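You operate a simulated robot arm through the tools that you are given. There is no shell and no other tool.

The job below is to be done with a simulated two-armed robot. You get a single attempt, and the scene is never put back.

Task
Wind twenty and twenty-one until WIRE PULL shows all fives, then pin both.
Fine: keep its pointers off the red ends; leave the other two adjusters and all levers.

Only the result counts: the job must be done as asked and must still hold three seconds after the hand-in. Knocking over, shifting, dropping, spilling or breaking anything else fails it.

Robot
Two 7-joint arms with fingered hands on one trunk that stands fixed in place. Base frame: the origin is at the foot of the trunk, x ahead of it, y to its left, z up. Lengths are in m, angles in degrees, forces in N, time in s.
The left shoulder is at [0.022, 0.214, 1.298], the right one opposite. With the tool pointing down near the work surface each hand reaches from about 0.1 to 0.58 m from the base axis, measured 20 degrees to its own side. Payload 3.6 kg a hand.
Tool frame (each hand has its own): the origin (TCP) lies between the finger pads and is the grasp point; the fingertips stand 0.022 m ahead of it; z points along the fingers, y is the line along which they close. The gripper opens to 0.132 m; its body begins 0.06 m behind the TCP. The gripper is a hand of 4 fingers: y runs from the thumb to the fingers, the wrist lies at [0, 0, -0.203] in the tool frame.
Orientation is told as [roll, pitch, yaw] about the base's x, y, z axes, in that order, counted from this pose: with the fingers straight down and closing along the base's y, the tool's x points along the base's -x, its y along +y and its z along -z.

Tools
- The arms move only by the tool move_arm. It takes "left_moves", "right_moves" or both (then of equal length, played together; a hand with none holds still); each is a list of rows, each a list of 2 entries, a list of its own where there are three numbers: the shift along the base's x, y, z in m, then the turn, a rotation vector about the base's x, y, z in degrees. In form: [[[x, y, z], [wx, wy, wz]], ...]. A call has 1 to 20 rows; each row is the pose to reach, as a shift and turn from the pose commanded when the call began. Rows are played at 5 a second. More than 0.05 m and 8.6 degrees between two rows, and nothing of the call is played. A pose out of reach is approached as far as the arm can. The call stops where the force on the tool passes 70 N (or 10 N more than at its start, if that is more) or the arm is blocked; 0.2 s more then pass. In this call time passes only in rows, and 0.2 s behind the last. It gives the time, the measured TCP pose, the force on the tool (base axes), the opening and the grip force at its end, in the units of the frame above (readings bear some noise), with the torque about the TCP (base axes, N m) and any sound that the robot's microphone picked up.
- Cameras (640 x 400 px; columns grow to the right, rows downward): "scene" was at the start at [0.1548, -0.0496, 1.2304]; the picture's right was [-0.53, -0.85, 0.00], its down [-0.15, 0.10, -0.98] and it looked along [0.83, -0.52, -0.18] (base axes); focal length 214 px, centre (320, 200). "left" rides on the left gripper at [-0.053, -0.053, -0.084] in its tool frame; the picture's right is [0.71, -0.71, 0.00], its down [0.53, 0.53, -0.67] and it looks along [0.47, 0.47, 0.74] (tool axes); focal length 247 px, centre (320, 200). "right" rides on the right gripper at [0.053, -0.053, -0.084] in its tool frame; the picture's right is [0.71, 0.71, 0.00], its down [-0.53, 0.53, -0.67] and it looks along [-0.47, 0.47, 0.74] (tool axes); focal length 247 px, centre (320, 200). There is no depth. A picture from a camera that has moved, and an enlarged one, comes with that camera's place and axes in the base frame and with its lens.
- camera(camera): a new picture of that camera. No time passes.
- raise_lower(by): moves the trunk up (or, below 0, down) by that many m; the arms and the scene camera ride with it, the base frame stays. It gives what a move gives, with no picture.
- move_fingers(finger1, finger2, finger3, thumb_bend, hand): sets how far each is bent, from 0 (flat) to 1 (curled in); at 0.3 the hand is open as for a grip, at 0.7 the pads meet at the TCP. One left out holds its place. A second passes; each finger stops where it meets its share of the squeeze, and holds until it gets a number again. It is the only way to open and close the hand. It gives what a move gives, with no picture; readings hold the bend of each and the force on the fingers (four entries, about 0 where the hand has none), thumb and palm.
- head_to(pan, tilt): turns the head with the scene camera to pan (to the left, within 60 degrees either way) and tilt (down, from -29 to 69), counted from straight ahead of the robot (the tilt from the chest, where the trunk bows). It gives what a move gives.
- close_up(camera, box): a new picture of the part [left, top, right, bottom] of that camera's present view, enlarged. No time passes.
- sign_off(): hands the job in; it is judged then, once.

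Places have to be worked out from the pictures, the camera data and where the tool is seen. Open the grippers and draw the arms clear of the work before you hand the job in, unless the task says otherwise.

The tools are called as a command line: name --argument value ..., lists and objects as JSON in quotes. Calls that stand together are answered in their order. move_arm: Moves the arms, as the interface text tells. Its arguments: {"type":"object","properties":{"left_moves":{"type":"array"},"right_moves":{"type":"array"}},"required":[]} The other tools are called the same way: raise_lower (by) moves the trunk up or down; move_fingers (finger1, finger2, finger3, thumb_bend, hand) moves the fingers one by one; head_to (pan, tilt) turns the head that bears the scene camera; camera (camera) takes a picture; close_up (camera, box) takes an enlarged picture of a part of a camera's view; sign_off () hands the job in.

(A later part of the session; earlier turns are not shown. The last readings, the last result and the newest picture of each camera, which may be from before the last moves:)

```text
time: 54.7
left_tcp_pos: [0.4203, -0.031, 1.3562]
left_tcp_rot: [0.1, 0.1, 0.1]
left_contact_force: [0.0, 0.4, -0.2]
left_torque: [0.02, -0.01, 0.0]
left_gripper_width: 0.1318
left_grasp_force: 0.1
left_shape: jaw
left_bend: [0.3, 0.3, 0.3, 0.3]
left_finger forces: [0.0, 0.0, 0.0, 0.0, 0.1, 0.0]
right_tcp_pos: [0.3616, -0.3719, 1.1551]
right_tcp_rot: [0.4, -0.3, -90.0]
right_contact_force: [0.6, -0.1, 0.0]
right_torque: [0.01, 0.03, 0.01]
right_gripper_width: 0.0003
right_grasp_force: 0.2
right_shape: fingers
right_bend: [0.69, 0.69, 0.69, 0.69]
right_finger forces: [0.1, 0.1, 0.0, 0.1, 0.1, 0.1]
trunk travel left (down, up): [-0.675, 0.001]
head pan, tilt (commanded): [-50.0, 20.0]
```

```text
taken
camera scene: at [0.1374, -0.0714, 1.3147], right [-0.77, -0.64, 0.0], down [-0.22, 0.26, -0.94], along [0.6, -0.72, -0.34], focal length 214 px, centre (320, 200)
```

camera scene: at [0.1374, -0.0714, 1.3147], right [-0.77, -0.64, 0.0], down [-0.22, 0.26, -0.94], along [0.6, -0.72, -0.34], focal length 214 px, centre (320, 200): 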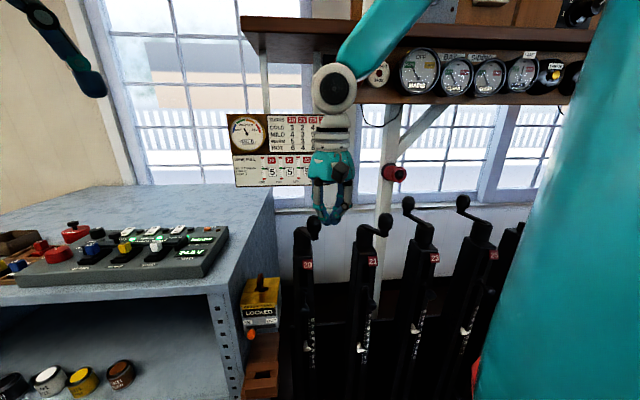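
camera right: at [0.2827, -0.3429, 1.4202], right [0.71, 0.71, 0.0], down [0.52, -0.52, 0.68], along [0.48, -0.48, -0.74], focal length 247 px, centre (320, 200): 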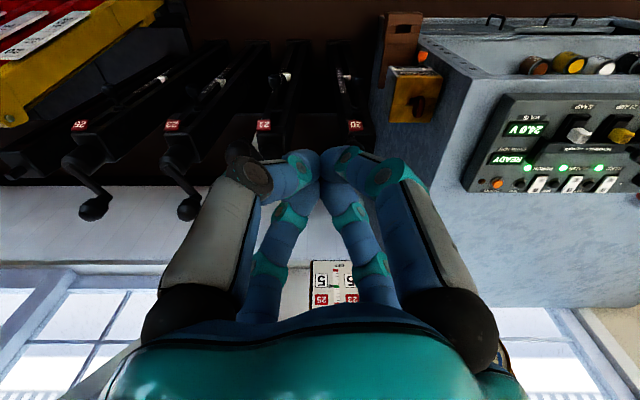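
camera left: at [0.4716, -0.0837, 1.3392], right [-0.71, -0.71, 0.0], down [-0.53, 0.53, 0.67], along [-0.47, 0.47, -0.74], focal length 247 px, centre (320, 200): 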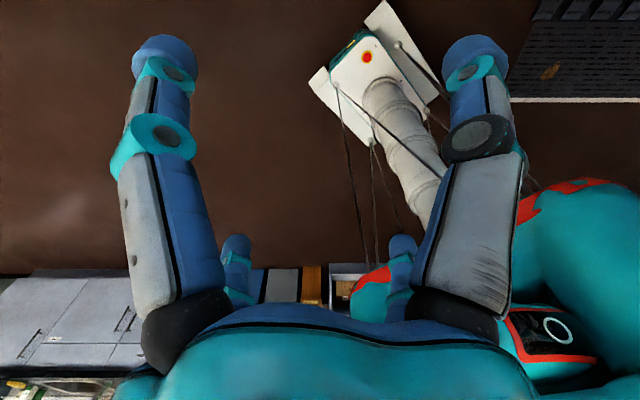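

Good, no trouble. I continue down to z≈0.93.

move_arm --right_moves '[[[0.004, 0.004, -0.045], [0, 0, 0]], [[0.008, 0.008, -0.09], [0, 0, 0]], [[0.012, 0.012, -0.135], [0, 0, 0]], [[0.016, 0.016, -0.18], [0, 0, 0]], [[0.02, 0.02, -0.225], [0, 0, 0]]]'

camera --camera "scene"

camera --camera "right"

```text
time: 55.9
left_tcp_pos: [0.4182, -0.031, 1.3565]
left_tcp_rot: [0.0, -0.1, 0.1]
left_contact_force: [0.1, -0.2, -0.9]
left_torque: [-0.01, -0.02, 0.01]
left_gripper_width: 0.1321
left_grasp_force: 0.2
left_shape: jaw
left_bend: [0.3, 0.3, 0.3, 0.3]
left_finger forces: [0.1, 0.1, 0.0, 0.0, 0.0, 0.1]
right_tcp_pos: [0.3189, -0.3964, 1.0799]
right_tcp_rot: [0.4, -0.3, -90.0]
right_contact_force: [-1.2, -1.0, 0.0]
right_torque: [-0.02, 0.02, 0.02]
right_gripper_width: 0.0
right_grasp_force: 0.1
right_shape: fingers
right_bend: [0.69, 0.69, 0.69, 0.69]
right_finger forces: [0.1, 0.1, 0.0, 0.0, 0.0, 0.0]
right hand out of reach, approached as far as the arm can: row 1, 2, 3, 4, 5
trunk travel left (down, up): [-0.675, 0.001]
head pan, tilt (commanded): [-50.0, 20.0]
```

```text
taken
camera scene: at [0.1354, -0.0713, 1.3149], right [-0.77, -0.64, 0.0], down [-0.22, 0.26, -0.94], along [0.6, -0.72, -0.34], focal length 214 px, centre (320, 200)
```

scene: 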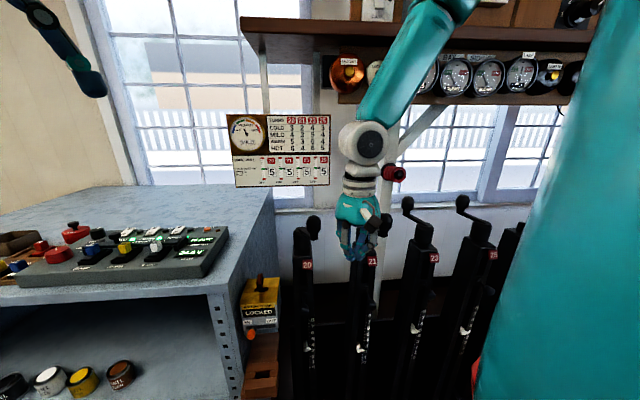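

```text
taken
camera right: at [0.2645, -0.3449, 1.1641], right [0.71, 0.71, 0.0], down [0.52, -0.52, 0.68], along [0.48, -0.48, -0.74], focal length 247 px, centre (320, 200)
```

right: 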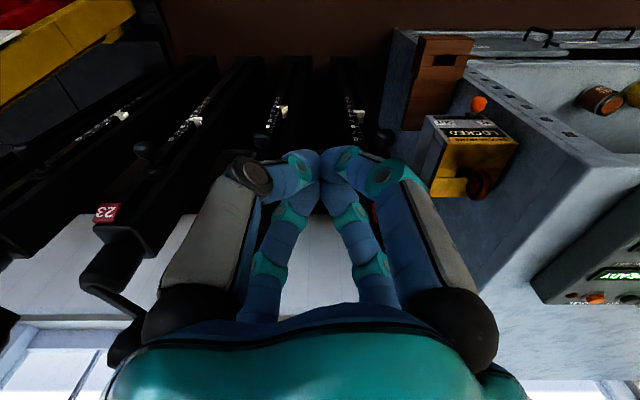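

The elbow-up posture limits low reach, so instead I lower the trunk so the pins come to a reachable height relative to the shoulder. First I pull the left hand back from the cabinet for safety.

move_arm --left_moves '[[[-0.03, 0.03, 0], [0, 0, 0]], [[-0.06, 0.06, 0], [0, 0, 0]], [[-0.08, 0.08, 0], [0, 0, 0]]]'

raise_lower --by -0.15

camera --camera "scene"

camera --camera "right"

```text
time: 56.7
left_tcp_pos: [0.3377, 0.0486, 1.3556]
left_tcp_rot: [0.0, 0.1, 0.1]
left_contact_force: [0.0, -0.3, -0.3]
left_torque: [-0.02, 0.02, -0.03]
left_gripper_width: 0.132
left_grasp_force: 0.0
left_shape: jaw
left_bend: [0.3, 0.3, 0.3, 0.3]
left_finger forces: [0.1, 0.0, 0.1, 0.0, 0.0, 0.1]
right_tcp_pos: [0.3201, -0.398, 1.0807]
right_tcp_rot: [0.5, -0.4, -90.0]
right_contact_force: [0.6, 0.4, -0.2]
right_torque: [-0.03, -0.03, 0.01]
right_gripper_width: 0.0
right_grasp_force: 0.1
right_shape: fingers
right_bend: [0.69, 0.69, 0.69, 0.69]
right_finger forces: [0.1, 0.0, 0.0, 0.0, 0.0, 0.1]
trunk travel left (down, up): [-0.675, 0.001]
head pan, tilt (commanded): [-50.0, 20.0]
```

```text
time: 58.4
left_tcp_pos: [0.3371, 0.0505, 1.2074]
left_tcp_rot: [-0.1, 0.1, -0.1]
left_contact_force: [-0.1, -0.4, -0.6]
left_torque: [0.02, -0.01, 0.04]
left_gripper_width: 0.1319
left_grasp_force: 0.1
left_shape: jaw
left_bend: [0.3, 0.3, 0.3, 0.3]
left_finger forces: [0.1, 0.0, 0.0, 0.0, 0.0, 0.0]
right_tcp_pos: [0.3201, -0.397, 0.9347]
right_tcp_rot: [0.4, -0.4, -90.0]
right_contact_force: [0.1, 0.8, -0.5]
right_torque: [0.0, -0.01, -0.03]
right_gripper_width: 0.0
right_grasp_force: 0.0
right_shape: fingers
right_bend: [0.69, 0.69, 0.69, 0.69]
right_finger forces: [0.0, 0.0, 0.0, 0.1, 0.0, 0.1]
trunk travel left (down, up): [-0.525, 0.151]
head pan, tilt (commanded): [-50.0, 20.0]
```

```text
taken
camera scene: at [0.1359, -0.0712, 1.1645], right [-0.77, -0.64, 0.0], down [-0.22, 0.26, -0.94], along [0.6, -0.72, -0.34], focal length 214 px, centre (320, 200)
```

scene: 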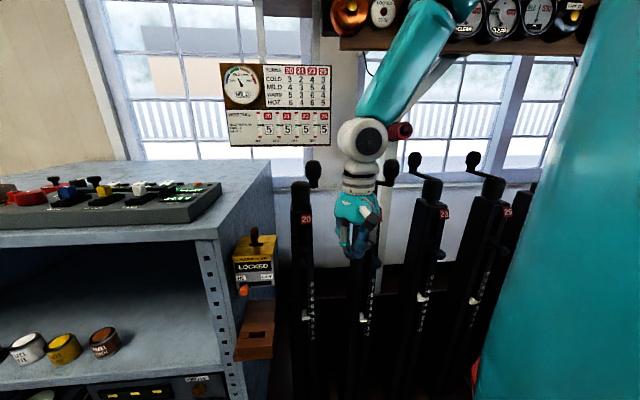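

```text
taken
camera right: at [0.267, -0.3444, 1.0176], right [0.71, 0.71, 0.0], down [0.52, -0.52, 0.68], along [0.48, -0.48, -0.74], focal length 247 px, centre (320, 200)
```

right: 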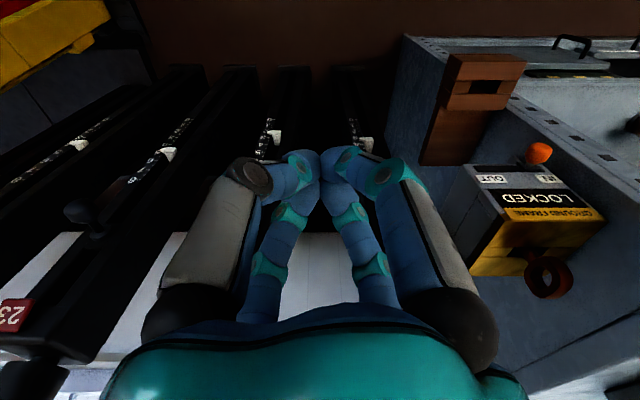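

Clear so far. I lower the trunk another 0.2 m; the fist stays in front of the posts.

raise_lower --by -0.2

head_to --pan -50 --tilt 10

camera --camera "scene"

camera --camera "right"

```text
time: 60.6
left_tcp_pos: [0.3371, 0.0491, 1.0072]
left_tcp_rot: [0.0, 0.1, 0.2]
left_contact_force: [-0.3, 0.3, -0.8]
left_torque: [0.0, -0.02, 0.02]
left_gripper_width: 0.1321
left_grasp_force: 0.1
left_shape: jaw
left_bend: [0.3, 0.3, 0.3, 0.3]
left_finger forces: [0.0, 0.1, 0.0, 0.0, 0.0, 0.0]
right_tcp_pos: [0.3214, -0.3965, 0.7351]
right_tcp_rot: [0.3, -0.3, -90.1]
right_contact_force: [-0.1, -0.2, 1.1]
right_torque: [0.02, 0.01, -0.02]
right_gripper_width: 0.0
right_grasp_force: 0.1
right_shape: fingers
right_bend: [0.69, 0.69, 0.69, 0.69]
right_finger forces: [0.1, 0.0, 0.1, 0.0, 0.0, 0.0]
trunk travel left (down, up): [-0.325, 0.351]
head pan, tilt (commanded): [-50.0, 20.0]
```

```text
time: 61.3
left_tcp_pos: [0.3375, 0.0505, 1.0053]
left_tcp_rot: [0.0, 0.0, 0.1]
left_contact_force: [-0.1, -0.5, -0.5]
left_torque: [0.02, -0.03, 0.0]
left_gripper_width: 0.132
left_grasp_force: 0.2
left_shape: jaw
left_bend: [0.3, 0.3, 0.3, 0.3]
left_finger forces: [0.1, 0.0, 0.0, 0.0, 0.1, 0.1]
right_tcp_pos: [0.3215, -0.3977, 0.7343]
right_tcp_rot: [0.5, -0.4, -90.1]
right_contact_force: [0.2, 0.7, 0.0]
right_torque: [0.03, 0.01, 0.0]
right_gripper_width: 0.0001
right_grasp_force: 0.1
right_shape: fingers
right_bend: [0.69, 0.69, 0.69, 0.69]
right_finger forces: [0.1, 0.1, 0.0, 0.0, 0.0, 0.1]
trunk travel left (down, up): [-0.325, 0.351]
head pan, tilt (commanded): [-50.0, 10.0]
```

```text
taken
camera scene: at [0.1381, -0.0712, 0.9757], right [-0.77, -0.64, 0.0], down [-0.11, 0.13, -0.98], along [0.63, -0.75, -0.17], focal length 214 px, centre (320, 200)
```

scene: 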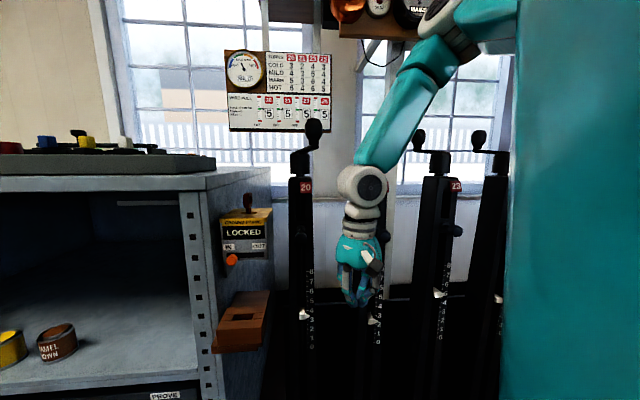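

```text
taken
camera right: at [0.267, -0.3445, 0.8174], right [0.71, 0.71, 0.0], down [0.52, -0.52, 0.68], along [0.48, -0.48, -0.74], focal length 247 px, centre (320, 200)
```

right: 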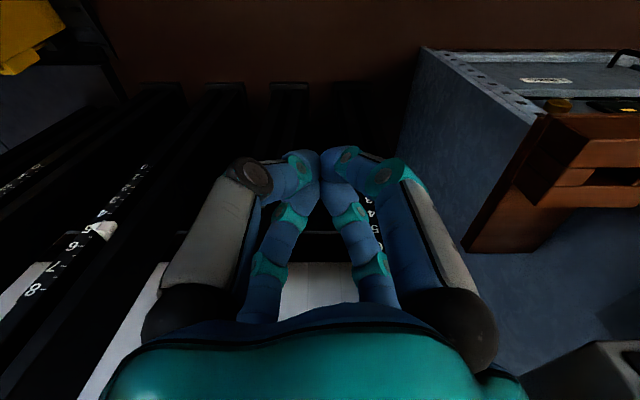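

Good view now. I move the fist toward pin 21's line, raising to z≈0.80 and tilting 30°, staying about 4 cm short of the knob.

move_arm --right_moves '[[[-0.008, -0.02, 0.013], [-4.2, -4.2, 0]], [[-0.016, -0.04, 0.026], [-8.5, -8.5, 0]], [[-0.024, -0.06, 0.039], [-12.7, -12.7, 0]], [[-0.032, -0.08, 0.052], [-17, -17, 0]], [[-0.04, -0.0986, 0.065], [-21.2, -21.2, 0]]]'

camera --camera "scene"

camera --camera "right"

```text
time: 62.5
left_tcp_pos: [0.338, 0.0502, 1.0066]
left_tcp_rot: [-0.1, 0.0, 0.1]
left_contact_force: [1.6, 0.0, 1.0]
left_torque: [-0.01, 0.0, 0.04]
left_gripper_width: 0.1317
left_grasp_force: 0.0
left_shape: jaw
left_bend: [0.3, 0.3, 0.3, 0.3]
left_finger forces: [0.1, 0.1, 0.0, 0.0, 0.0, 0.1]
right_tcp_pos: [0.286, -0.4979, 0.7992]
right_tcp_rot: [23.2, -21.4, -95.9]
right_contact_force: [0.2, 0.9, -0.5]
right_torque: [-0.01, 0.01, -0.03]
right_gripper_width: 0.0
right_grasp_force: 0.1
right_shape: fingers
right_bend: [0.69, 0.69, 0.69, 0.69]
right_finger forces: [0.0, 0.0, 0.0, 0.0, 0.1, 0.0]
right hand out of reach, approached as far as the arm can: row 5
trunk travel left (down, up): [-0.325, 0.351]
head pan, tilt (commanded): [-50.0, 10.0]
```

```text
taken
camera scene: at [0.1388, -0.0702, 0.9757], right [-0.77, -0.64, 0.0], down [-0.11, 0.13, -0.98], along [0.63, -0.75, -0.17], focal length 214 px, centre (320, 200)
```

scene: 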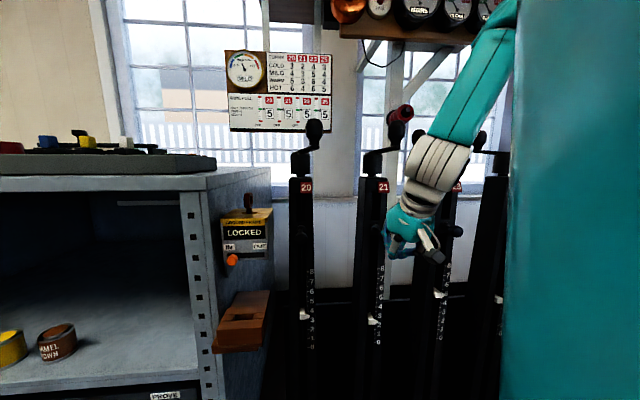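

```text
taken
camera right: at [0.2115, -0.4215, 0.834], right [0.72, 0.69, 0.0], down [0.2, -0.21, 0.96], along [0.66, -0.69, -0.29], focal length 247 px, centre (320, 200)
```

right: 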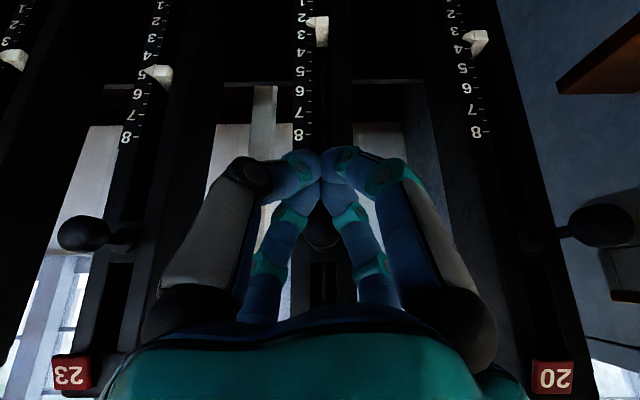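

Nearly there: TCP ≈ [0.286, -0.498, 0.799], lined up with pin 21 (u≈-0.15). I now advance toward the wall direction in 8 mm steps and watch the force.

move_arm --right_moves '[[[0.0057, -0.0057, 0], [0, 0, 0]], [[0.0113, -0.0113, 0], [0, 0, 0]], [[0.017, -0.017, 0], [0, 0, 0]], [[0.0226, -0.0226, 0], [0, 0, 0]], [[0.0283, -0.0283, 0], [0, 0, 0]]]'

camera --camera "right"

close_up --camera "scene" --box '[330, 160, 490, 290]'

```text
time: 63.7
left_tcp_pos: [0.3377, 0.0489, 1.0056]
left_tcp_rot: [0.0, 0.0, 0.1]
left_contact_force: [-0.2, 0.2, -0.2]
left_torque: [-0.02, 0.02, 0.03]
left_gripper_width: 0.1318
left_grasp_force: 0.1
left_shape: jaw
left_bend: [0.3, 0.3, 0.3, 0.3]
left_finger forces: [0.1, 0.0, 0.0, 0.0, 0.0, 0.1]
right_tcp_pos: [0.3137, -0.5277, 0.8001]
right_tcp_rot: [22.6, -21.0, -94.1]
right_contact_force: [-1.1, 2.5, 0.3]
right_torque: [0.0, 0.0, 0.08]
right_gripper_width: 0.0
right_grasp_force: 1.4
right_shape: fingers
right_bend: [0.69, 0.69, 0.69, 0.69]
right_finger forces: [0.0, 2.2, 0.2, 0.0, 0.1, 0.0]
trunk travel left (down, up): [-0.325, 0.351]
head pan, tilt (commanded): [-50.0, 10.0]
```

```text
taken
camera right: at [0.2374, -0.4525, 0.8354], right [0.71, 0.71, 0.0], down [0.21, -0.21, 0.95], along [0.68, -0.67, -0.3], focal length 247 px, centre (320, 200)
```

right: 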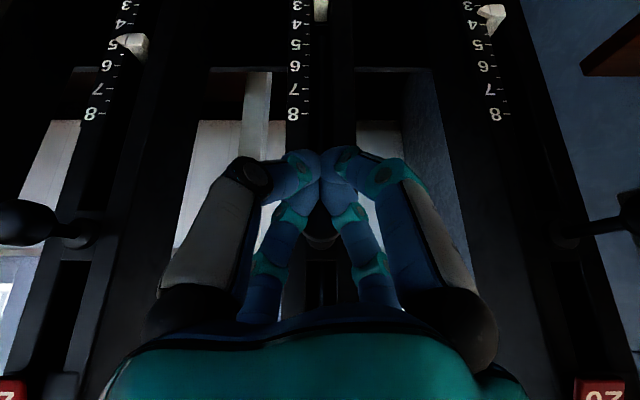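

```text
3.08 times, centred on (410, 225) of scene
camera zoom: at [0.1378, -0.071, 0.9758], right [-0.77, -0.64, 0.0], down [-0.11, 0.13, -0.98], along [0.63, -0.75, -0.17], focal length 660 px, centre (43, 123)
```

zoom: 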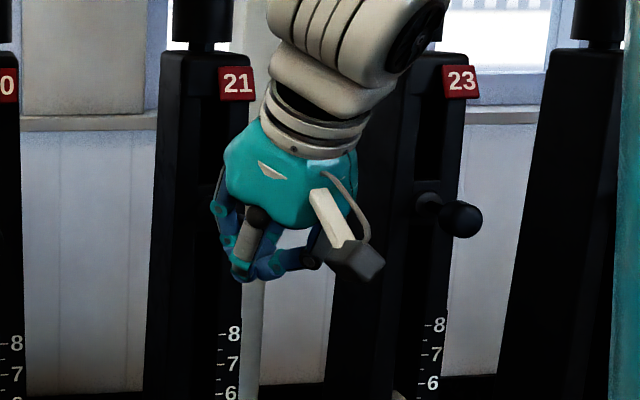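

Contact with pin 21 has begun (about 2.5 N). I continue pushing inward.

move_arm --right_moves '[[[0.0043, -0.0043, 0], [0, 0, 0]], [[0.0085, -0.0085, 0], [0, 0, 0]], [[0.0128, -0.0128, 0], [0, 0, 0]], [[0.017, -0.017, 0], [0, 0, 0]], [[0.0212, -0.0212, 0], [0, 0, 0]]]'

camera --camera "right"

close_up --camera "scene" --box '[330, 160, 490, 290]'

```text
time: 64.9
left_tcp_pos: [0.3347, 0.0511, 1.0082]
left_tcp_rot: [-0.2, -0.2, 0.0]
left_contact_force: [0.0, -1.1, 0.1]
left_torque: [-0.04, 0.0, -0.02]
left_gripper_width: 0.1317
left_grasp_force: 0.1
left_shape: jaw
left_bend: [0.3, 0.3, 0.3, 0.3]
left_finger forces: [0.0, 0.1, 0.0, 0.0, 0.1, 0.0]
right_tcp_pos: [0.3303, -0.5448, 0.8012]
right_tcp_rot: [22.3, -20.7, -94.1]
right_contact_force: [-27.5, 24.2, 7.5]
right_torque: [-0.27, -0.18, -0.02]
right_gripper_width: 0.0001
right_grasp_force: 19.7
right_shape: fingers
right_bend: [0.68, 0.7, 0.7, 0.69]
right_finger forces: [0.0, 16.9, 21.7, 0.0, 0.0, 0.0]
trunk travel left (down, up): [-0.325, 0.351]
head pan, tilt (commanded): [-50.0, 10.0]
```

```text
taken
camera right: at [0.2544, -0.4703, 0.8365], right [0.71, 0.71, 0.0], down [0.22, -0.22, 0.95], along [0.67, -0.67, -0.31], focal length 247 px, centre (320, 200)
```

right: 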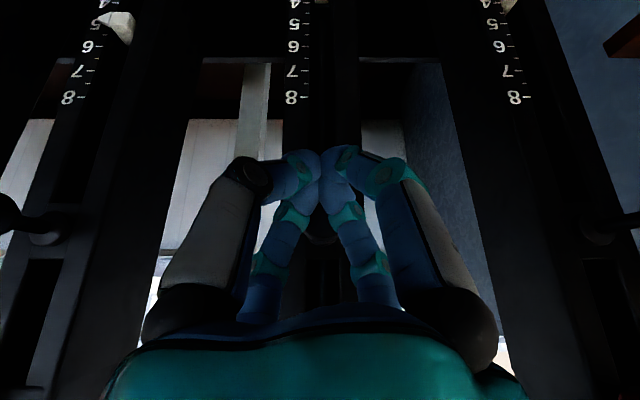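

```text
3.08 times, centred on (410, 225) of scene
camera zoom: at [0.1349, -0.0689, 0.9765], right [-0.77, -0.64, 0.0], down [-0.11, 0.13, -0.99], along [0.63, -0.76, -0.17], focal length 660 px, centre (43, 123)
```

zoom: 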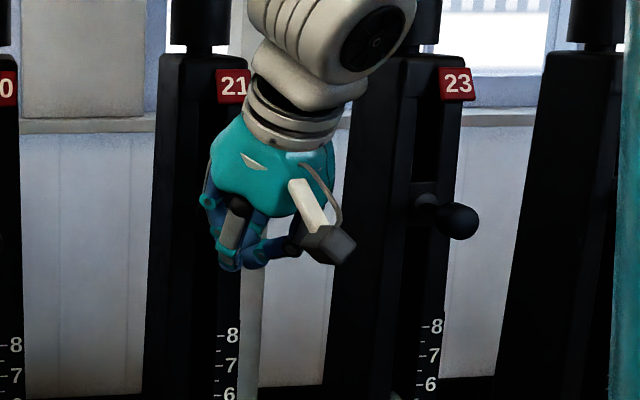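

The resistance rose to about 37 N after roughly 2.4 cm of travel, which looks like an end stop. I back off and compare pin 21 with the untouched ones.

move_arm --right_moves '[[[-0.011, 0.011, 0], [0, 0, 0]], [[-0.025, 0.025, 0], [0, 0, 0]], [[-0.04, 0.04, 0], [0, 0, 0]], [[-0.042, 0.08, -0.03], [5, 5, 0]], [[-0.03, 0.12, -0.06], [10, 10, 0]]]'

camera --camera "scene"

close_up --camera "scene" --box '[280, 160, 480, 290]'

```text
refused: row 5 steps farther than a row can; nothing moved
```

```text
taken
camera scene: at [0.1349, -0.0689, 0.9765], right [-0.77, -0.64, 0.0], down [-0.11, 0.13, -0.99], along [0.63, -0.76, -0.17], focal length 214 px, centre (320, 200)
```

scene: 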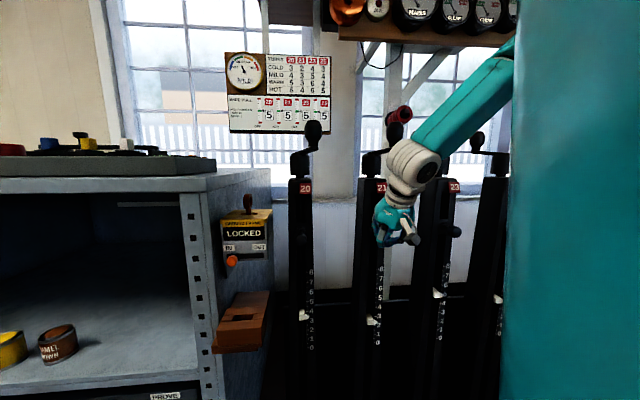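

```text
3.08 times, centred on (380, 225) of scene
camera zoom: at [0.1349, -0.0689, 0.9765], right [-0.77, -0.64, 0.0], down [-0.11, 0.13, -0.99], along [0.63, -0.76, -0.17], focal length 660 px, centre (135, 123)
```

zoom: 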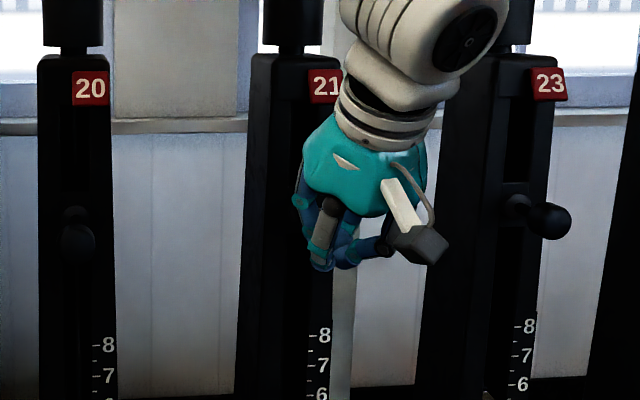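

move_arm --right_moves '[[[-0.011, 0.011, 0], [0, 0, 0]], [[-0.022, 0.022, 0], [0, 0, 0]], [[-0.034, 0.034, 0], [0, 0, 0]], [[-0.03, 0.05, -0.01], [2, 2, 0]], [[-0.01, 0.075, -0.02], [5, 5, 0]], [[0.012, 0.1, -0.03], [8, 8, 0]]]'

camera --camera "scene"

close_up --camera "scene" --box '[340, 160, 490, 290]'

camera --camera "right"

```text
time: 66.3
left_tcp_pos: [0.3377, 0.0502, 1.0061]
left_tcp_rot: [0.0, 0.2, 0.0]
left_contact_force: [0.4, 0.4, -0.9]
left_torque: [0.01, 0.02, 0.01]
left_gripper_width: 0.1318
left_grasp_force: 0.0
left_shape: jaw
left_bend: [0.3, 0.3, 0.3, 0.3]
left_finger forces: [0.1, 0.0, 0.0, 0.0, 0.0, 0.0]
right_tcp_pos: [0.3462, -0.4489, 0.7722]
right_tcp_rot: [13.7, -13.5, -91.5]
right_contact_force: [-1.1, -0.7, 0.3]
right_torque: [-0.04, -0.02, 0.03]
right_gripper_width: 0.0
right_grasp_force: 0.0
right_shape: fingers
right_bend: [0.68, 0.69, 0.69, 0.69]
right_finger forces: [0.1, 0.0, 0.0, 0.1, 0.1, 0.0]
trunk travel left (down, up): [-0.325, 0.351]
head pan, tilt (commanded): [-50.0, 10.0]
```

```text
taken
camera scene: at [0.1385, -0.0712, 0.9756], right [-0.77, -0.64, 0.0], down [-0.11, 0.13, -0.98], along [0.63, -0.75, -0.17], focal length 214 px, centre (320, 200)
```

scene: 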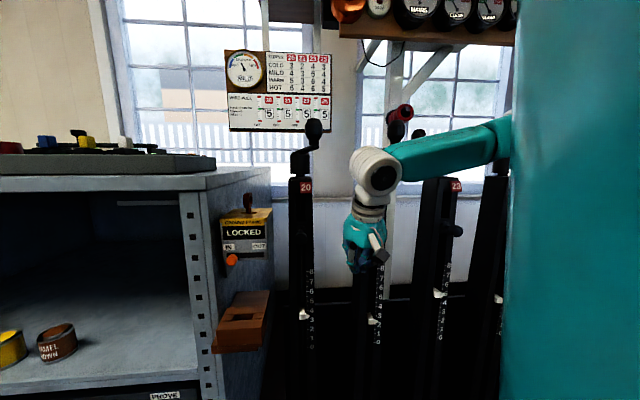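

```text
3.08 times, centred on (415, 225) of scene
camera zoom: at [0.1385, -0.0712, 0.9756], right [-0.77, -0.64, 0.0], down [-0.11, 0.13, -0.98], along [0.63, -0.75, -0.17], focal length 660 px, centre (28, 123)
```

zoom: 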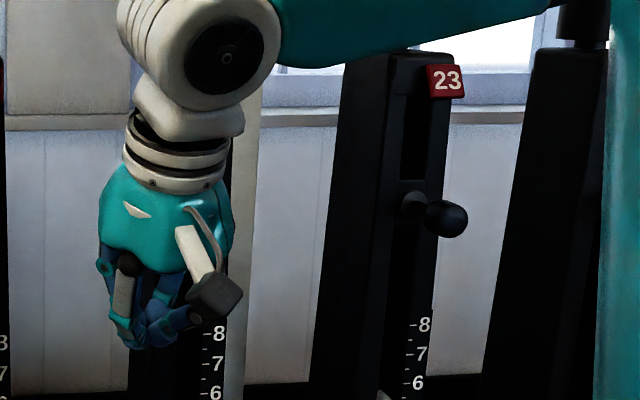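

```text
taken
camera right: at [0.276, -0.3794, 0.8264], right [0.71, 0.71, 0.0], down [0.34, -0.34, 0.88], along [0.62, -0.62, -0.48], focal length 247 px, centre (320, 200)
```

right: 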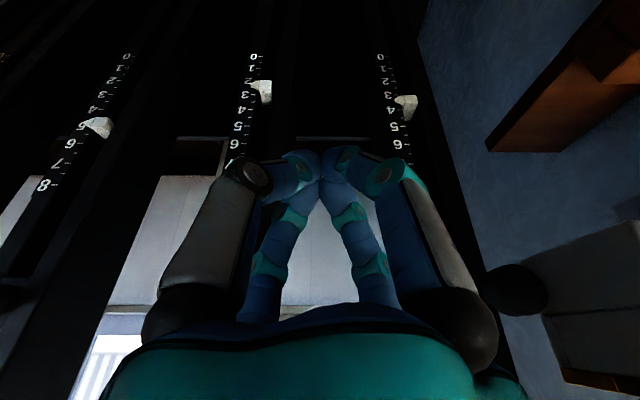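

The hand blocks the line of sight to pin 21; I slide it toward adjuster 20 and a bit back.

move_arm --right_moves '[[[0.01, 0.03, -0.01], [0, 0, 0]], [[0.025, 0.06, -0.02], [0, 0, 0]], [[0.0424, 0.0848, -0.03], [0, 0, 0]]]'

close_up --camera "scene" --box '[270, 160, 490, 300]'

close_up --camera "scene" --box '[340, 190, 420, 270]'

camera --camera "right"

```text
time: 67.1
left_tcp_pos: [0.3386, 0.0497, 1.0069]
left_tcp_rot: [0.0, 0.0, 0.1]
left_contact_force: [0.2, 0.4, 0.1]
left_torque: [0.01, 0.0, -0.02]
left_gripper_width: 0.132
left_grasp_force: 0.1
left_shape: jaw
left_bend: [0.3, 0.3, 0.3, 0.3]
left_finger forces: [0.0, 0.0, 0.0, 0.0, 0.0, 0.0]
right_tcp_pos: [0.3899, -0.3647, 0.7416]
right_tcp_rot: [13.8, -13.5, -91.6]
right_contact_force: [-0.4, 0.5, -0.7]
right_torque: [-0.02, -0.02, -0.01]
right_gripper_width: 0.0
right_grasp_force: 0.1
right_shape: fingers
right_bend: [0.68, 0.69, 0.69, 0.69]
right_finger forces: [0.0, 0.0, 0.0, 0.0, 0.0, 0.0]
trunk travel left (down, up): [-0.325, 0.351]
head pan, tilt (commanded): [-50.0, 10.0]
```

```text
2.86 times, centred on (380, 230) of scene
camera zoom: at [0.1384, -0.0711, 0.9757], right [-0.77, -0.64, 0.0], down [-0.11, 0.13, -0.98], along [0.63, -0.75, -0.17], focal length 613 px, centre (149, 114)
```

zoom: 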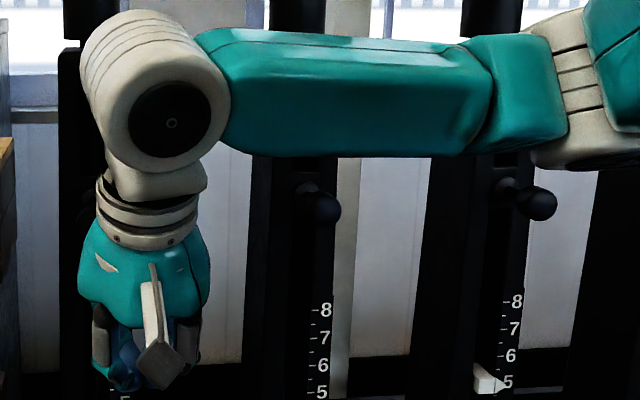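

```text
5.00 times, centred on (380, 230) of scene
camera zoom: at [0.1384, -0.0711, 0.9757], right [-0.77, -0.64, 0.0], down [-0.11, 0.13, -0.98], along [0.63, -0.75, -0.17], focal length 1072 px, centre (20, 50)
```

zoom: 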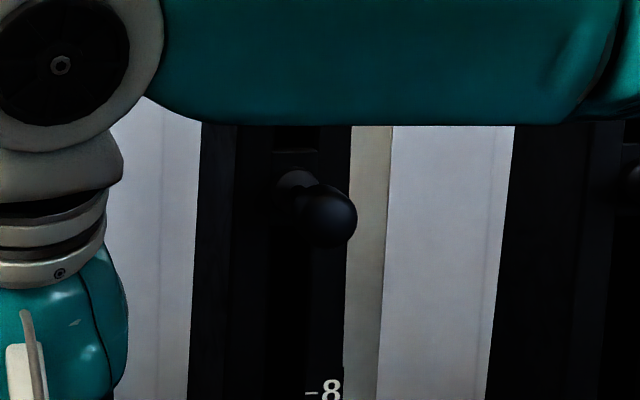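

```text
taken
camera right: at [0.3199, -0.2954, 0.7966], right [0.71, 0.71, 0.0], down [0.34, -0.34, 0.88], along [0.62, -0.62, -0.48], focal length 247 px, centre (320, 200)
```

right: 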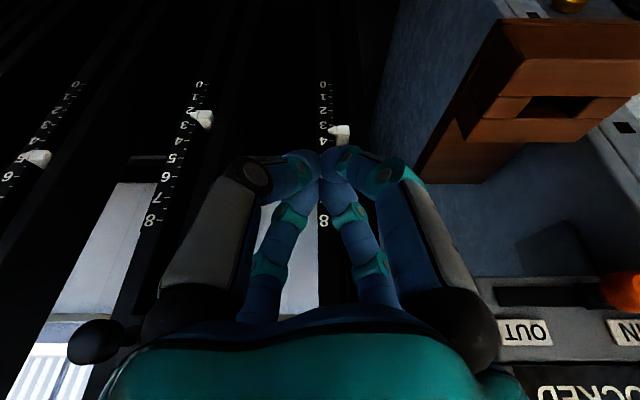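

close_up --camera "scene" --box '[360, 205, 410, 245]'

close_up --camera "scene" --box '[430, 205, 480, 245]'

close_up --camera "right" --box '[40, 290, 160, 390]'

```text
10.00 times, centred on (385, 225) of scene
camera zoom: at [0.1384, -0.0711, 0.9757], right [-0.77, -0.64, 0.0], down [-0.11, 0.13, -0.98], along [0.63, -0.75, -0.17], focal length 2145 px, centre (-330, -50)
```

zoom: 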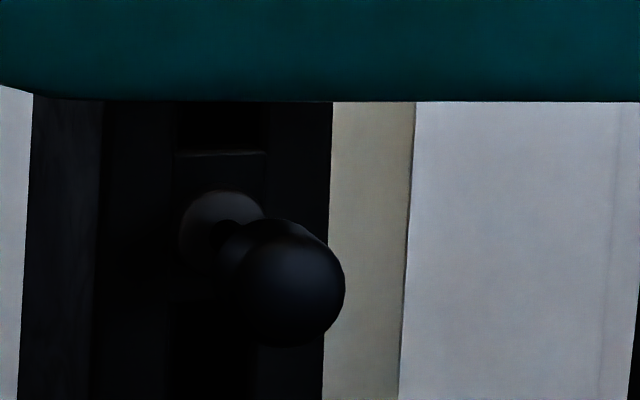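

```text
10.00 times, centred on (455, 225) of scene
camera zoom: at [0.1384, -0.0711, 0.9757], right [-0.77, -0.64, 0.0], down [-0.11, 0.13, -0.98], along [0.63, -0.75, -0.17], focal length 2145 px, centre (-1030, -50)
```

zoom: 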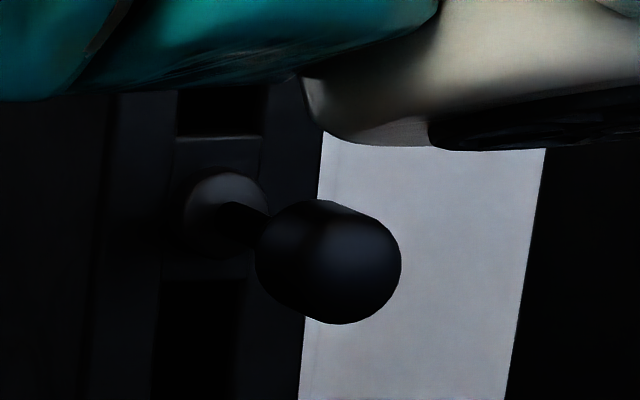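

```text
4.00 times, centred on (100, 340) of right
camera zoom: at [0.3199, -0.2954, 0.7966], right [0.71, 0.71, 0.0], down [0.34, -0.34, 0.88], along [0.62, -0.62, -0.48], focal length 988 px, centre (1200, -360)
```

zoom: 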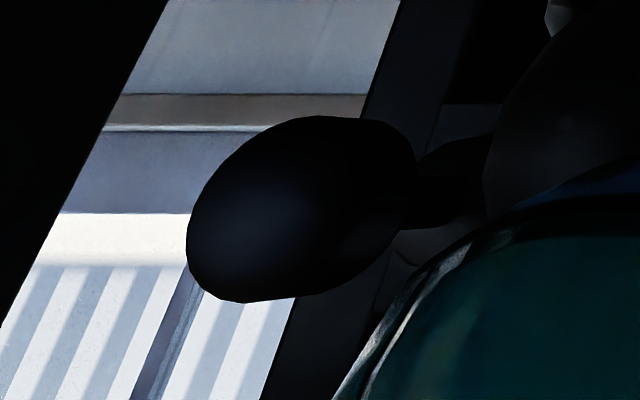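

Pin 21 now sits about 2 cm further in and stayed there after release (front ball at n≈0.648 vs ≈0.631 before). I raise the fist between 20 and 21 to look down with the hand camera at both pins and compare.

move_arm --right_moves '[[[-0.012, -0.015, 0.03], [0, 0, 0]], [[-0.026, -0.032, 0.065], [0, 0, 0]], [[-0.044, -0.05, 0.1], [0, 0, 0]], [[-0.061, -0.07, 0.138], [0, 0, 0]]]'

camera --camera "right"

camera --camera "scene"

```text
time: 68.1
left_tcp_pos: [0.3369, 0.0506, 1.0075]
left_tcp_rot: [0.1, 0.0, 0.0]
left_contact_force: [1.0, 0.4, -0.6]
left_torque: [0.02, -0.02, -0.03]
left_gripper_width: 0.132
left_grasp_force: 0.1
left_shape: jaw
left_bend: [0.3, 0.3, 0.3, 0.3]
left_finger forces: [0.1, 0.0, 0.1, 0.1, 0.0, 0.1]
right_tcp_pos: [0.3267, -0.4343, 0.8814]
right_tcp_rot: [13.9, -13.5, -91.6]
right_contact_force: [0.6, 0.7, 0.8]
right_torque: [-0.01, 0.0, -0.01]
right_gripper_width: 0.0002
right_grasp_force: 0.0
right_shape: fingers
right_bend: [0.68, 0.69, 0.69, 0.69]
right_finger forces: [0.0, 0.0, 0.1, 0.0, 0.0, 0.1]
trunk travel left (down, up): [-0.325, 0.351]
head pan, tilt (commanded): [-50.0, 10.0]
```

```text
taken
camera right: at [0.2582, -0.3658, 0.9365], right [0.71, 0.71, 0.0], down [0.34, -0.34, 0.88], along [0.62, -0.62, -0.48], focal length 247 px, centre (320, 200)
```

right: 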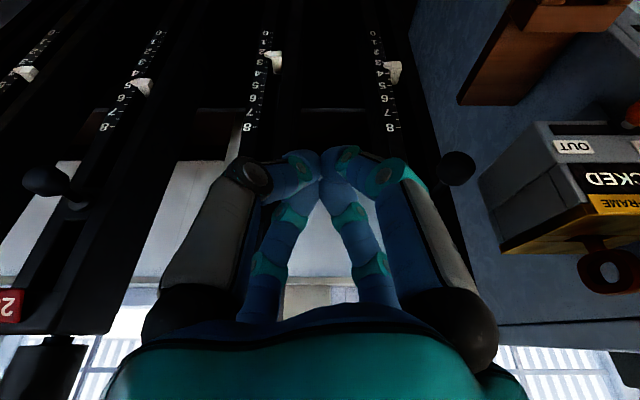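

```text
taken
camera scene: at [0.1374, -0.0709, 0.9759], right [-0.77, -0.64, 0.0], down [-0.11, 0.13, -0.98], along [0.63, -0.75, -0.17], focal length 214 px, centre (320, 200)
```

scene: 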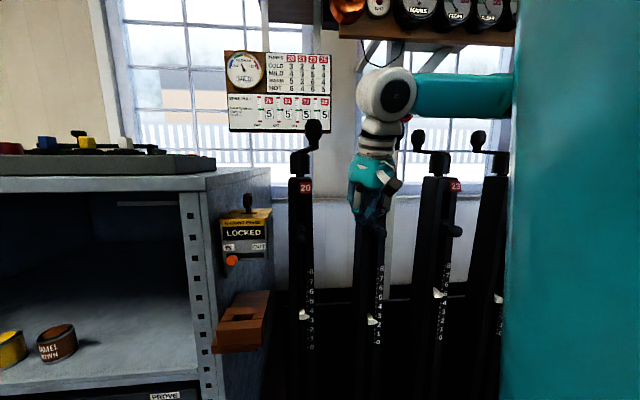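

move_arm --right_moves '[[[0.022, 0.022, 0.01], [0, 0, 0]], [[0.045, 0.045, 0.02], [0, 0, 0]]]'

camera --camera "right"

close_up --camera "scene" --box '[340, 190, 420, 270]'

```text
time: 68.7
left_tcp_pos: [0.3381, 0.0499, 1.0076]
left_tcp_rot: [0.0, 0.1, 0.1]
left_contact_force: [-0.7, -0.1, 0.6]
left_torque: [0.0, 0.02, 0.0]
left_gripper_width: 0.132
left_grasp_force: 0.1
left_shape: jaw
left_bend: [0.3, 0.3, 0.3, 0.3]
left_finger forces: [0.1, 0.0, 0.0, 0.0, 0.1, 0.0]
right_tcp_pos: [0.3753, -0.3893, 0.9005]
right_tcp_rot: [13.8, -13.5, -91.5]
right_contact_force: [0.2, -0.4, 0.5]
right_torque: [-0.01, 0.01, 0.01]
right_gripper_width: 0.0
right_grasp_force: 0.0
right_shape: fingers
right_bend: [0.68, 0.69, 0.69, 0.69]
right_finger forces: [0.1, 0.0, 0.0, 0.0, 0.0, 0.0]
trunk travel left (down, up): [-0.325, 0.351]
head pan, tilt (commanded): [-50.0, 10.0]
```

```text
taken
camera right: at [0.305, -0.3204, 0.9547], right [0.71, 0.71, 0.0], down [0.34, -0.34, 0.88], along [0.62, -0.62, -0.48], focal length 247 px, centre (320, 200)
```

right: 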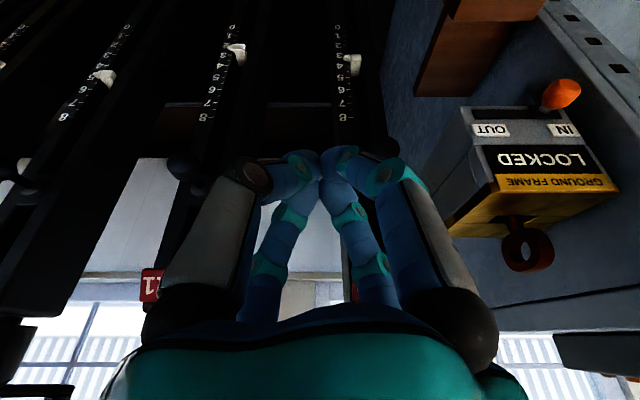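

```text
5.00 times, centred on (380, 230) of scene
camera zoom: at [0.1384, -0.0708, 0.9757], right [-0.77, -0.64, 0.0], down [-0.11, 0.13, -0.98], along [0.63, -0.75, -0.17], focal length 1072 px, centre (20, 50)
```

zoom: 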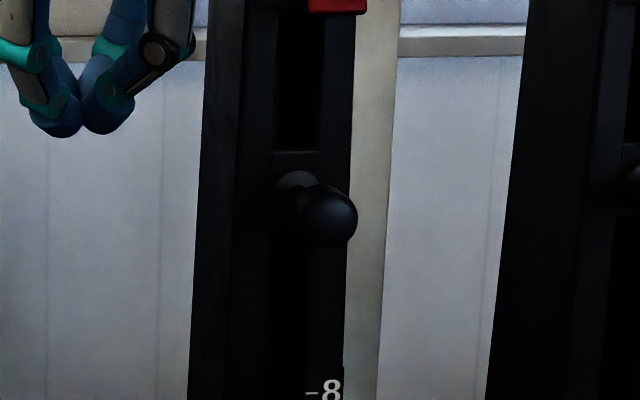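

close_up --camera "right" --box '[130, 130, 230, 230]'

close_up --camera "scene" --box '[360, 205, 410, 245]'

close_up --camera "scene" --box '[280, 205, 330, 260]'

close_up --camera "scene" --box '[430, 205, 480, 245]'

```text
4.00 times, centred on (180, 180) of right
camera zoom: at [0.305, -0.3204, 0.9547], right [0.71, 0.71, 0.0], down [0.34, -0.34, 0.88], along [0.62, -0.62, -0.48], focal length 988 px, centre (880, 280)
```

zoom: 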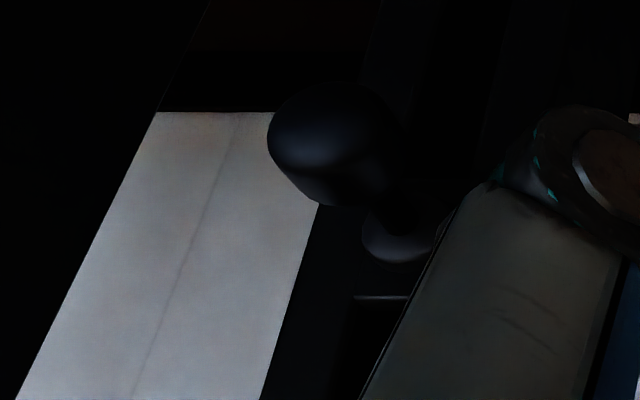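

```text
10.00 times, centred on (385, 225) of scene
camera zoom: at [0.1384, -0.0708, 0.9757], right [-0.77, -0.64, 0.0], down [-0.11, 0.13, -0.98], along [0.63, -0.75, -0.17], focal length 2145 px, centre (-330, -50)
```

zoom: 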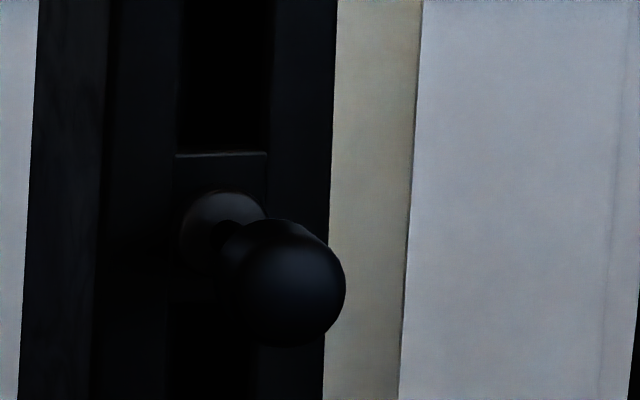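

```text
7.27 times, centred on (305, 232) of scene
camera zoom: at [0.1384, -0.0708, 0.9757], right [-0.77, -0.64, 0.0], down [-0.11, 0.13, -0.98], along [0.63, -0.75, -0.17], focal length 1560 px, centre (429, -36)
```

zoom: 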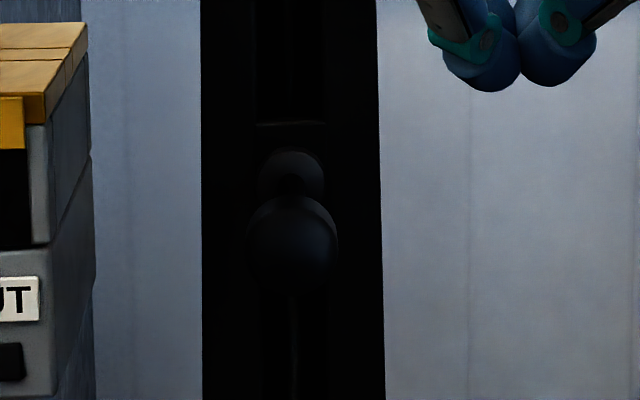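

```text
10.00 times, centred on (455, 225) of scene
camera zoom: at [0.1384, -0.0708, 0.9757], right [-0.77, -0.64, 0.0], down [-0.11, 0.13, -0.98], along [0.63, -0.75, -0.17], focal length 2145 px, centre (-1030, -50)
```

zoom: 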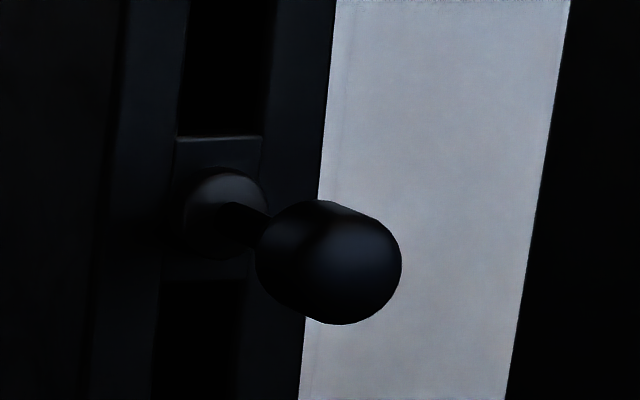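

The untouched reference: pins 23 and 25 are already in, and pin 21 now protrudes the same as 23 (~5 cm to the ball) while 20 protrudes ~6.8 cm. So 21 is pinned; now I bring the fist in front of pin 20 the same way.

move_arm --right_moves '[[[0.013, 0.008, -0.025], [-2, -2, 0]], [[0.026, 0.016, -0.05], [-4, -4, 0]], [[0.039, 0.024, -0.075], [-6, -6, 0]], [[0.0518, 0.0315, -0.1005], [-7.8, -7.8, 0]]]'

camera --camera "right"

camera --camera "scene"

```text
time: 69.7
left_tcp_pos: [0.337, 0.05, 1.0056]
left_tcp_rot: [-0.1, 0.1, 0.2]
left_contact_force: [0.5, -0.2, 0.8]
left_torque: [0.01, 0.02, 0.01]
left_gripper_width: 0.1318
left_grasp_force: 0.0
left_shape: jaw
left_bend: [0.3, 0.3, 0.3, 0.3]
left_finger forces: [0.1, 0.1, 0.0, 0.0, 0.1, 0.1]
right_tcp_pos: [0.4252, -0.3607, 0.7995]
right_tcp_rot: [22.5, -20.9, -94.1]
right_contact_force: [0.2, -1.0, -0.2]
right_torque: [0.02, -0.02, 0.0]
right_gripper_width: 0.0001
right_grasp_force: 0.0
right_shape: fingers
right_bend: [0.68, 0.69, 0.69, 0.69]
right_finger forces: [0.0, 0.0, 0.0, 0.0, 0.0, 0.0]
trunk travel left (down, up): [-0.325, 0.351]
head pan, tilt (commanded): [-50.0, 10.0]
```

```text
taken
camera right: at [0.3501, -0.285, 0.8343], right [0.71, 0.71, 0.0], down [0.22, -0.22, 0.95], along [0.67, -0.67, -0.31], focal length 247 px, centre (320, 200)
```

right: 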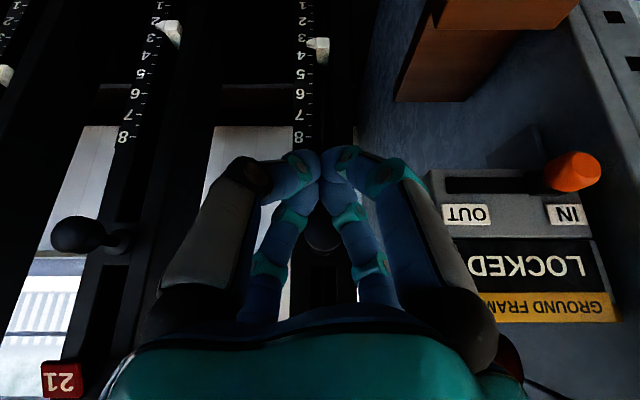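

```text
taken
camera scene: at [0.1383, -0.0712, 0.9757], right [-0.77, -0.64, 0.0], down [-0.11, 0.13, -0.98], along [0.63, -0.75, -0.17], focal length 214 px, centre (320, 200)
```

scene: 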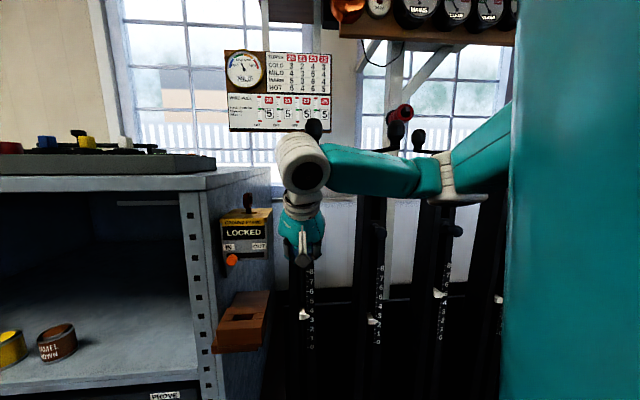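

The fist is lined up with pin 20 and clear of the ground-frame box. I push forward toward contact.

move_arm --right_moves '[[[0.0075, -0.0055, 0], [0, 0, 0]], [[0.0145, -0.0115, 0], [0, 0, 0]], [[0.0205, -0.0175, 0], [0, 0, 0]], [[0.0265, -0.0235, 0], [0, 0, 0]]]'

camera --camera "right"

```text
time: 70.7
left_tcp_pos: [0.3381, 0.0498, 1.0065]
left_tcp_rot: [0.0, 0.0, 0.1]
left_contact_force: [0.3, -0.7, 0.4]
left_torque: [0.04, -0.02, 0.01]
left_gripper_width: 0.1316
left_grasp_force: 0.1
left_shape: jaw
left_bend: [0.3, 0.3, 0.3, 0.3]
left_finger forces: [0.0, 0.0, 0.0, 0.0, 0.0, 0.1]
right_tcp_pos: [0.4531, -0.3824, 0.7988]
right_tcp_rot: [22.4, -20.9, -94.2]
right_contact_force: [0.4, -0.8, -0.4]
right_torque: [-0.01, 0.02, -0.03]
right_gripper_width: 0.0
right_grasp_force: 0.1
right_shape: fingers
right_bend: [0.68, 0.69, 0.69, 0.69]
right_finger forces: [0.0, 0.0, 0.2, 0.0, 0.0, 0.0]
trunk travel left (down, up): [-0.325, 0.351]
head pan, tilt (commanded): [-50.0, 10.0]
```

```text
taken
camera right: at [0.3773, -0.3079, 0.834], right [0.71, 0.71, 0.0], down [0.22, -0.22, 0.95], along [0.67, -0.67, -0.31], focal length 247 px, centre (320, 200)
```

right: 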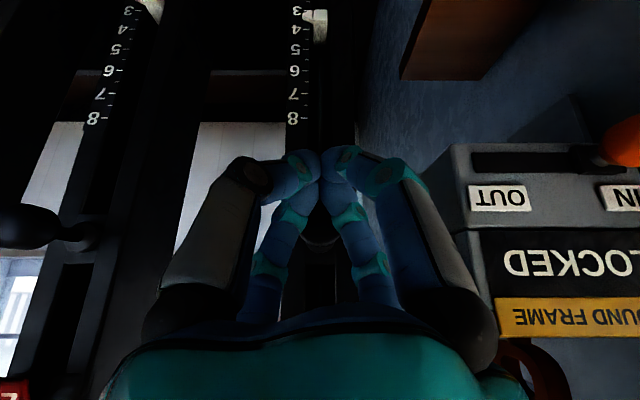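

No contact yet at n≈0.591; box edge is about u=0.145, clear. I push the remaining stroke like for 21.

move_arm --right_moves '[[[0.0043, -0.0043, 0], [0, 0, 0]], [[0.0085, -0.0085, 0], [0, 0, 0]], [[0.0128, -0.0128, 0], [0, 0, 0]], [[0.017, -0.017, 0], [0, 0, 0]], [[0.0212, -0.0212, 0], [0, 0, 0]], [[0.024, -0.024, 0], [0, 0, 0]]]'

camera --camera "right"

camera --camera "scene"

```text
time: 72.1
left_tcp_pos: [0.3353, 0.0511, 1.0073]
left_tcp_rot: [-0.1, -0.1, 0.0]
left_contact_force: [-0.2, 0.3, 0.5]
left_torque: [0.01, -0.01, -0.05]
left_gripper_width: 0.1321
left_grasp_force: 0.0
left_shape: jaw
left_bend: [0.3, 0.3, 0.3, 0.3]
left_finger forces: [0.1, 0.0, 0.1, 0.1, 0.1, 0.0]
right_tcp_pos: [0.4734, -0.4023, 0.7995]
right_tcp_rot: [22.1, -20.6, -93.6]
right_contact_force: [-21.7, 20.9, 0.0]
right_torque: [-0.12, -0.14, -0.09]
right_gripper_width: 0.0
right_grasp_force: 16.1
right_shape: fingers
right_bend: [0.68, 0.7, 0.7, 0.69]
right_finger forces: [0.0, 14.1, 17.2, 0.1, 0.0, 0.1]
trunk travel left (down, up): [-0.325, 0.351]
head pan, tilt (commanded): [-50.0, 10.0]
```

```text
taken
camera right: at [0.3969, -0.3271, 0.8345], right [0.7, 0.71, 0.0], down [0.22, -0.22, 0.95], along [0.68, -0.67, -0.31], focal length 247 px, centre (320, 200)
```

right: 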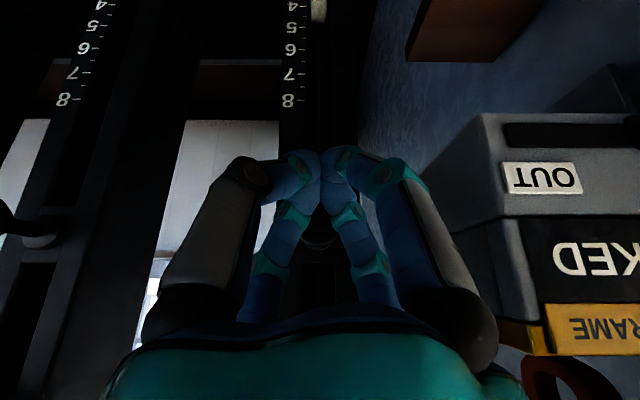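

```text
taken
camera scene: at [0.136, -0.0696, 0.9762], right [-0.77, -0.64, 0.0], down [-0.11, 0.13, -0.99], along [0.63, -0.75, -0.17], focal length 214 px, centre (320, 200)
```

scene: 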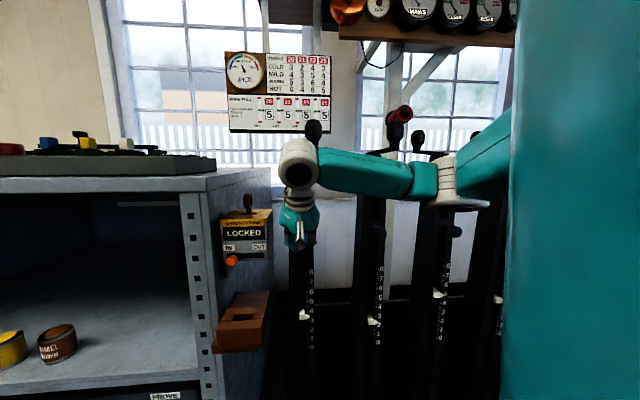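

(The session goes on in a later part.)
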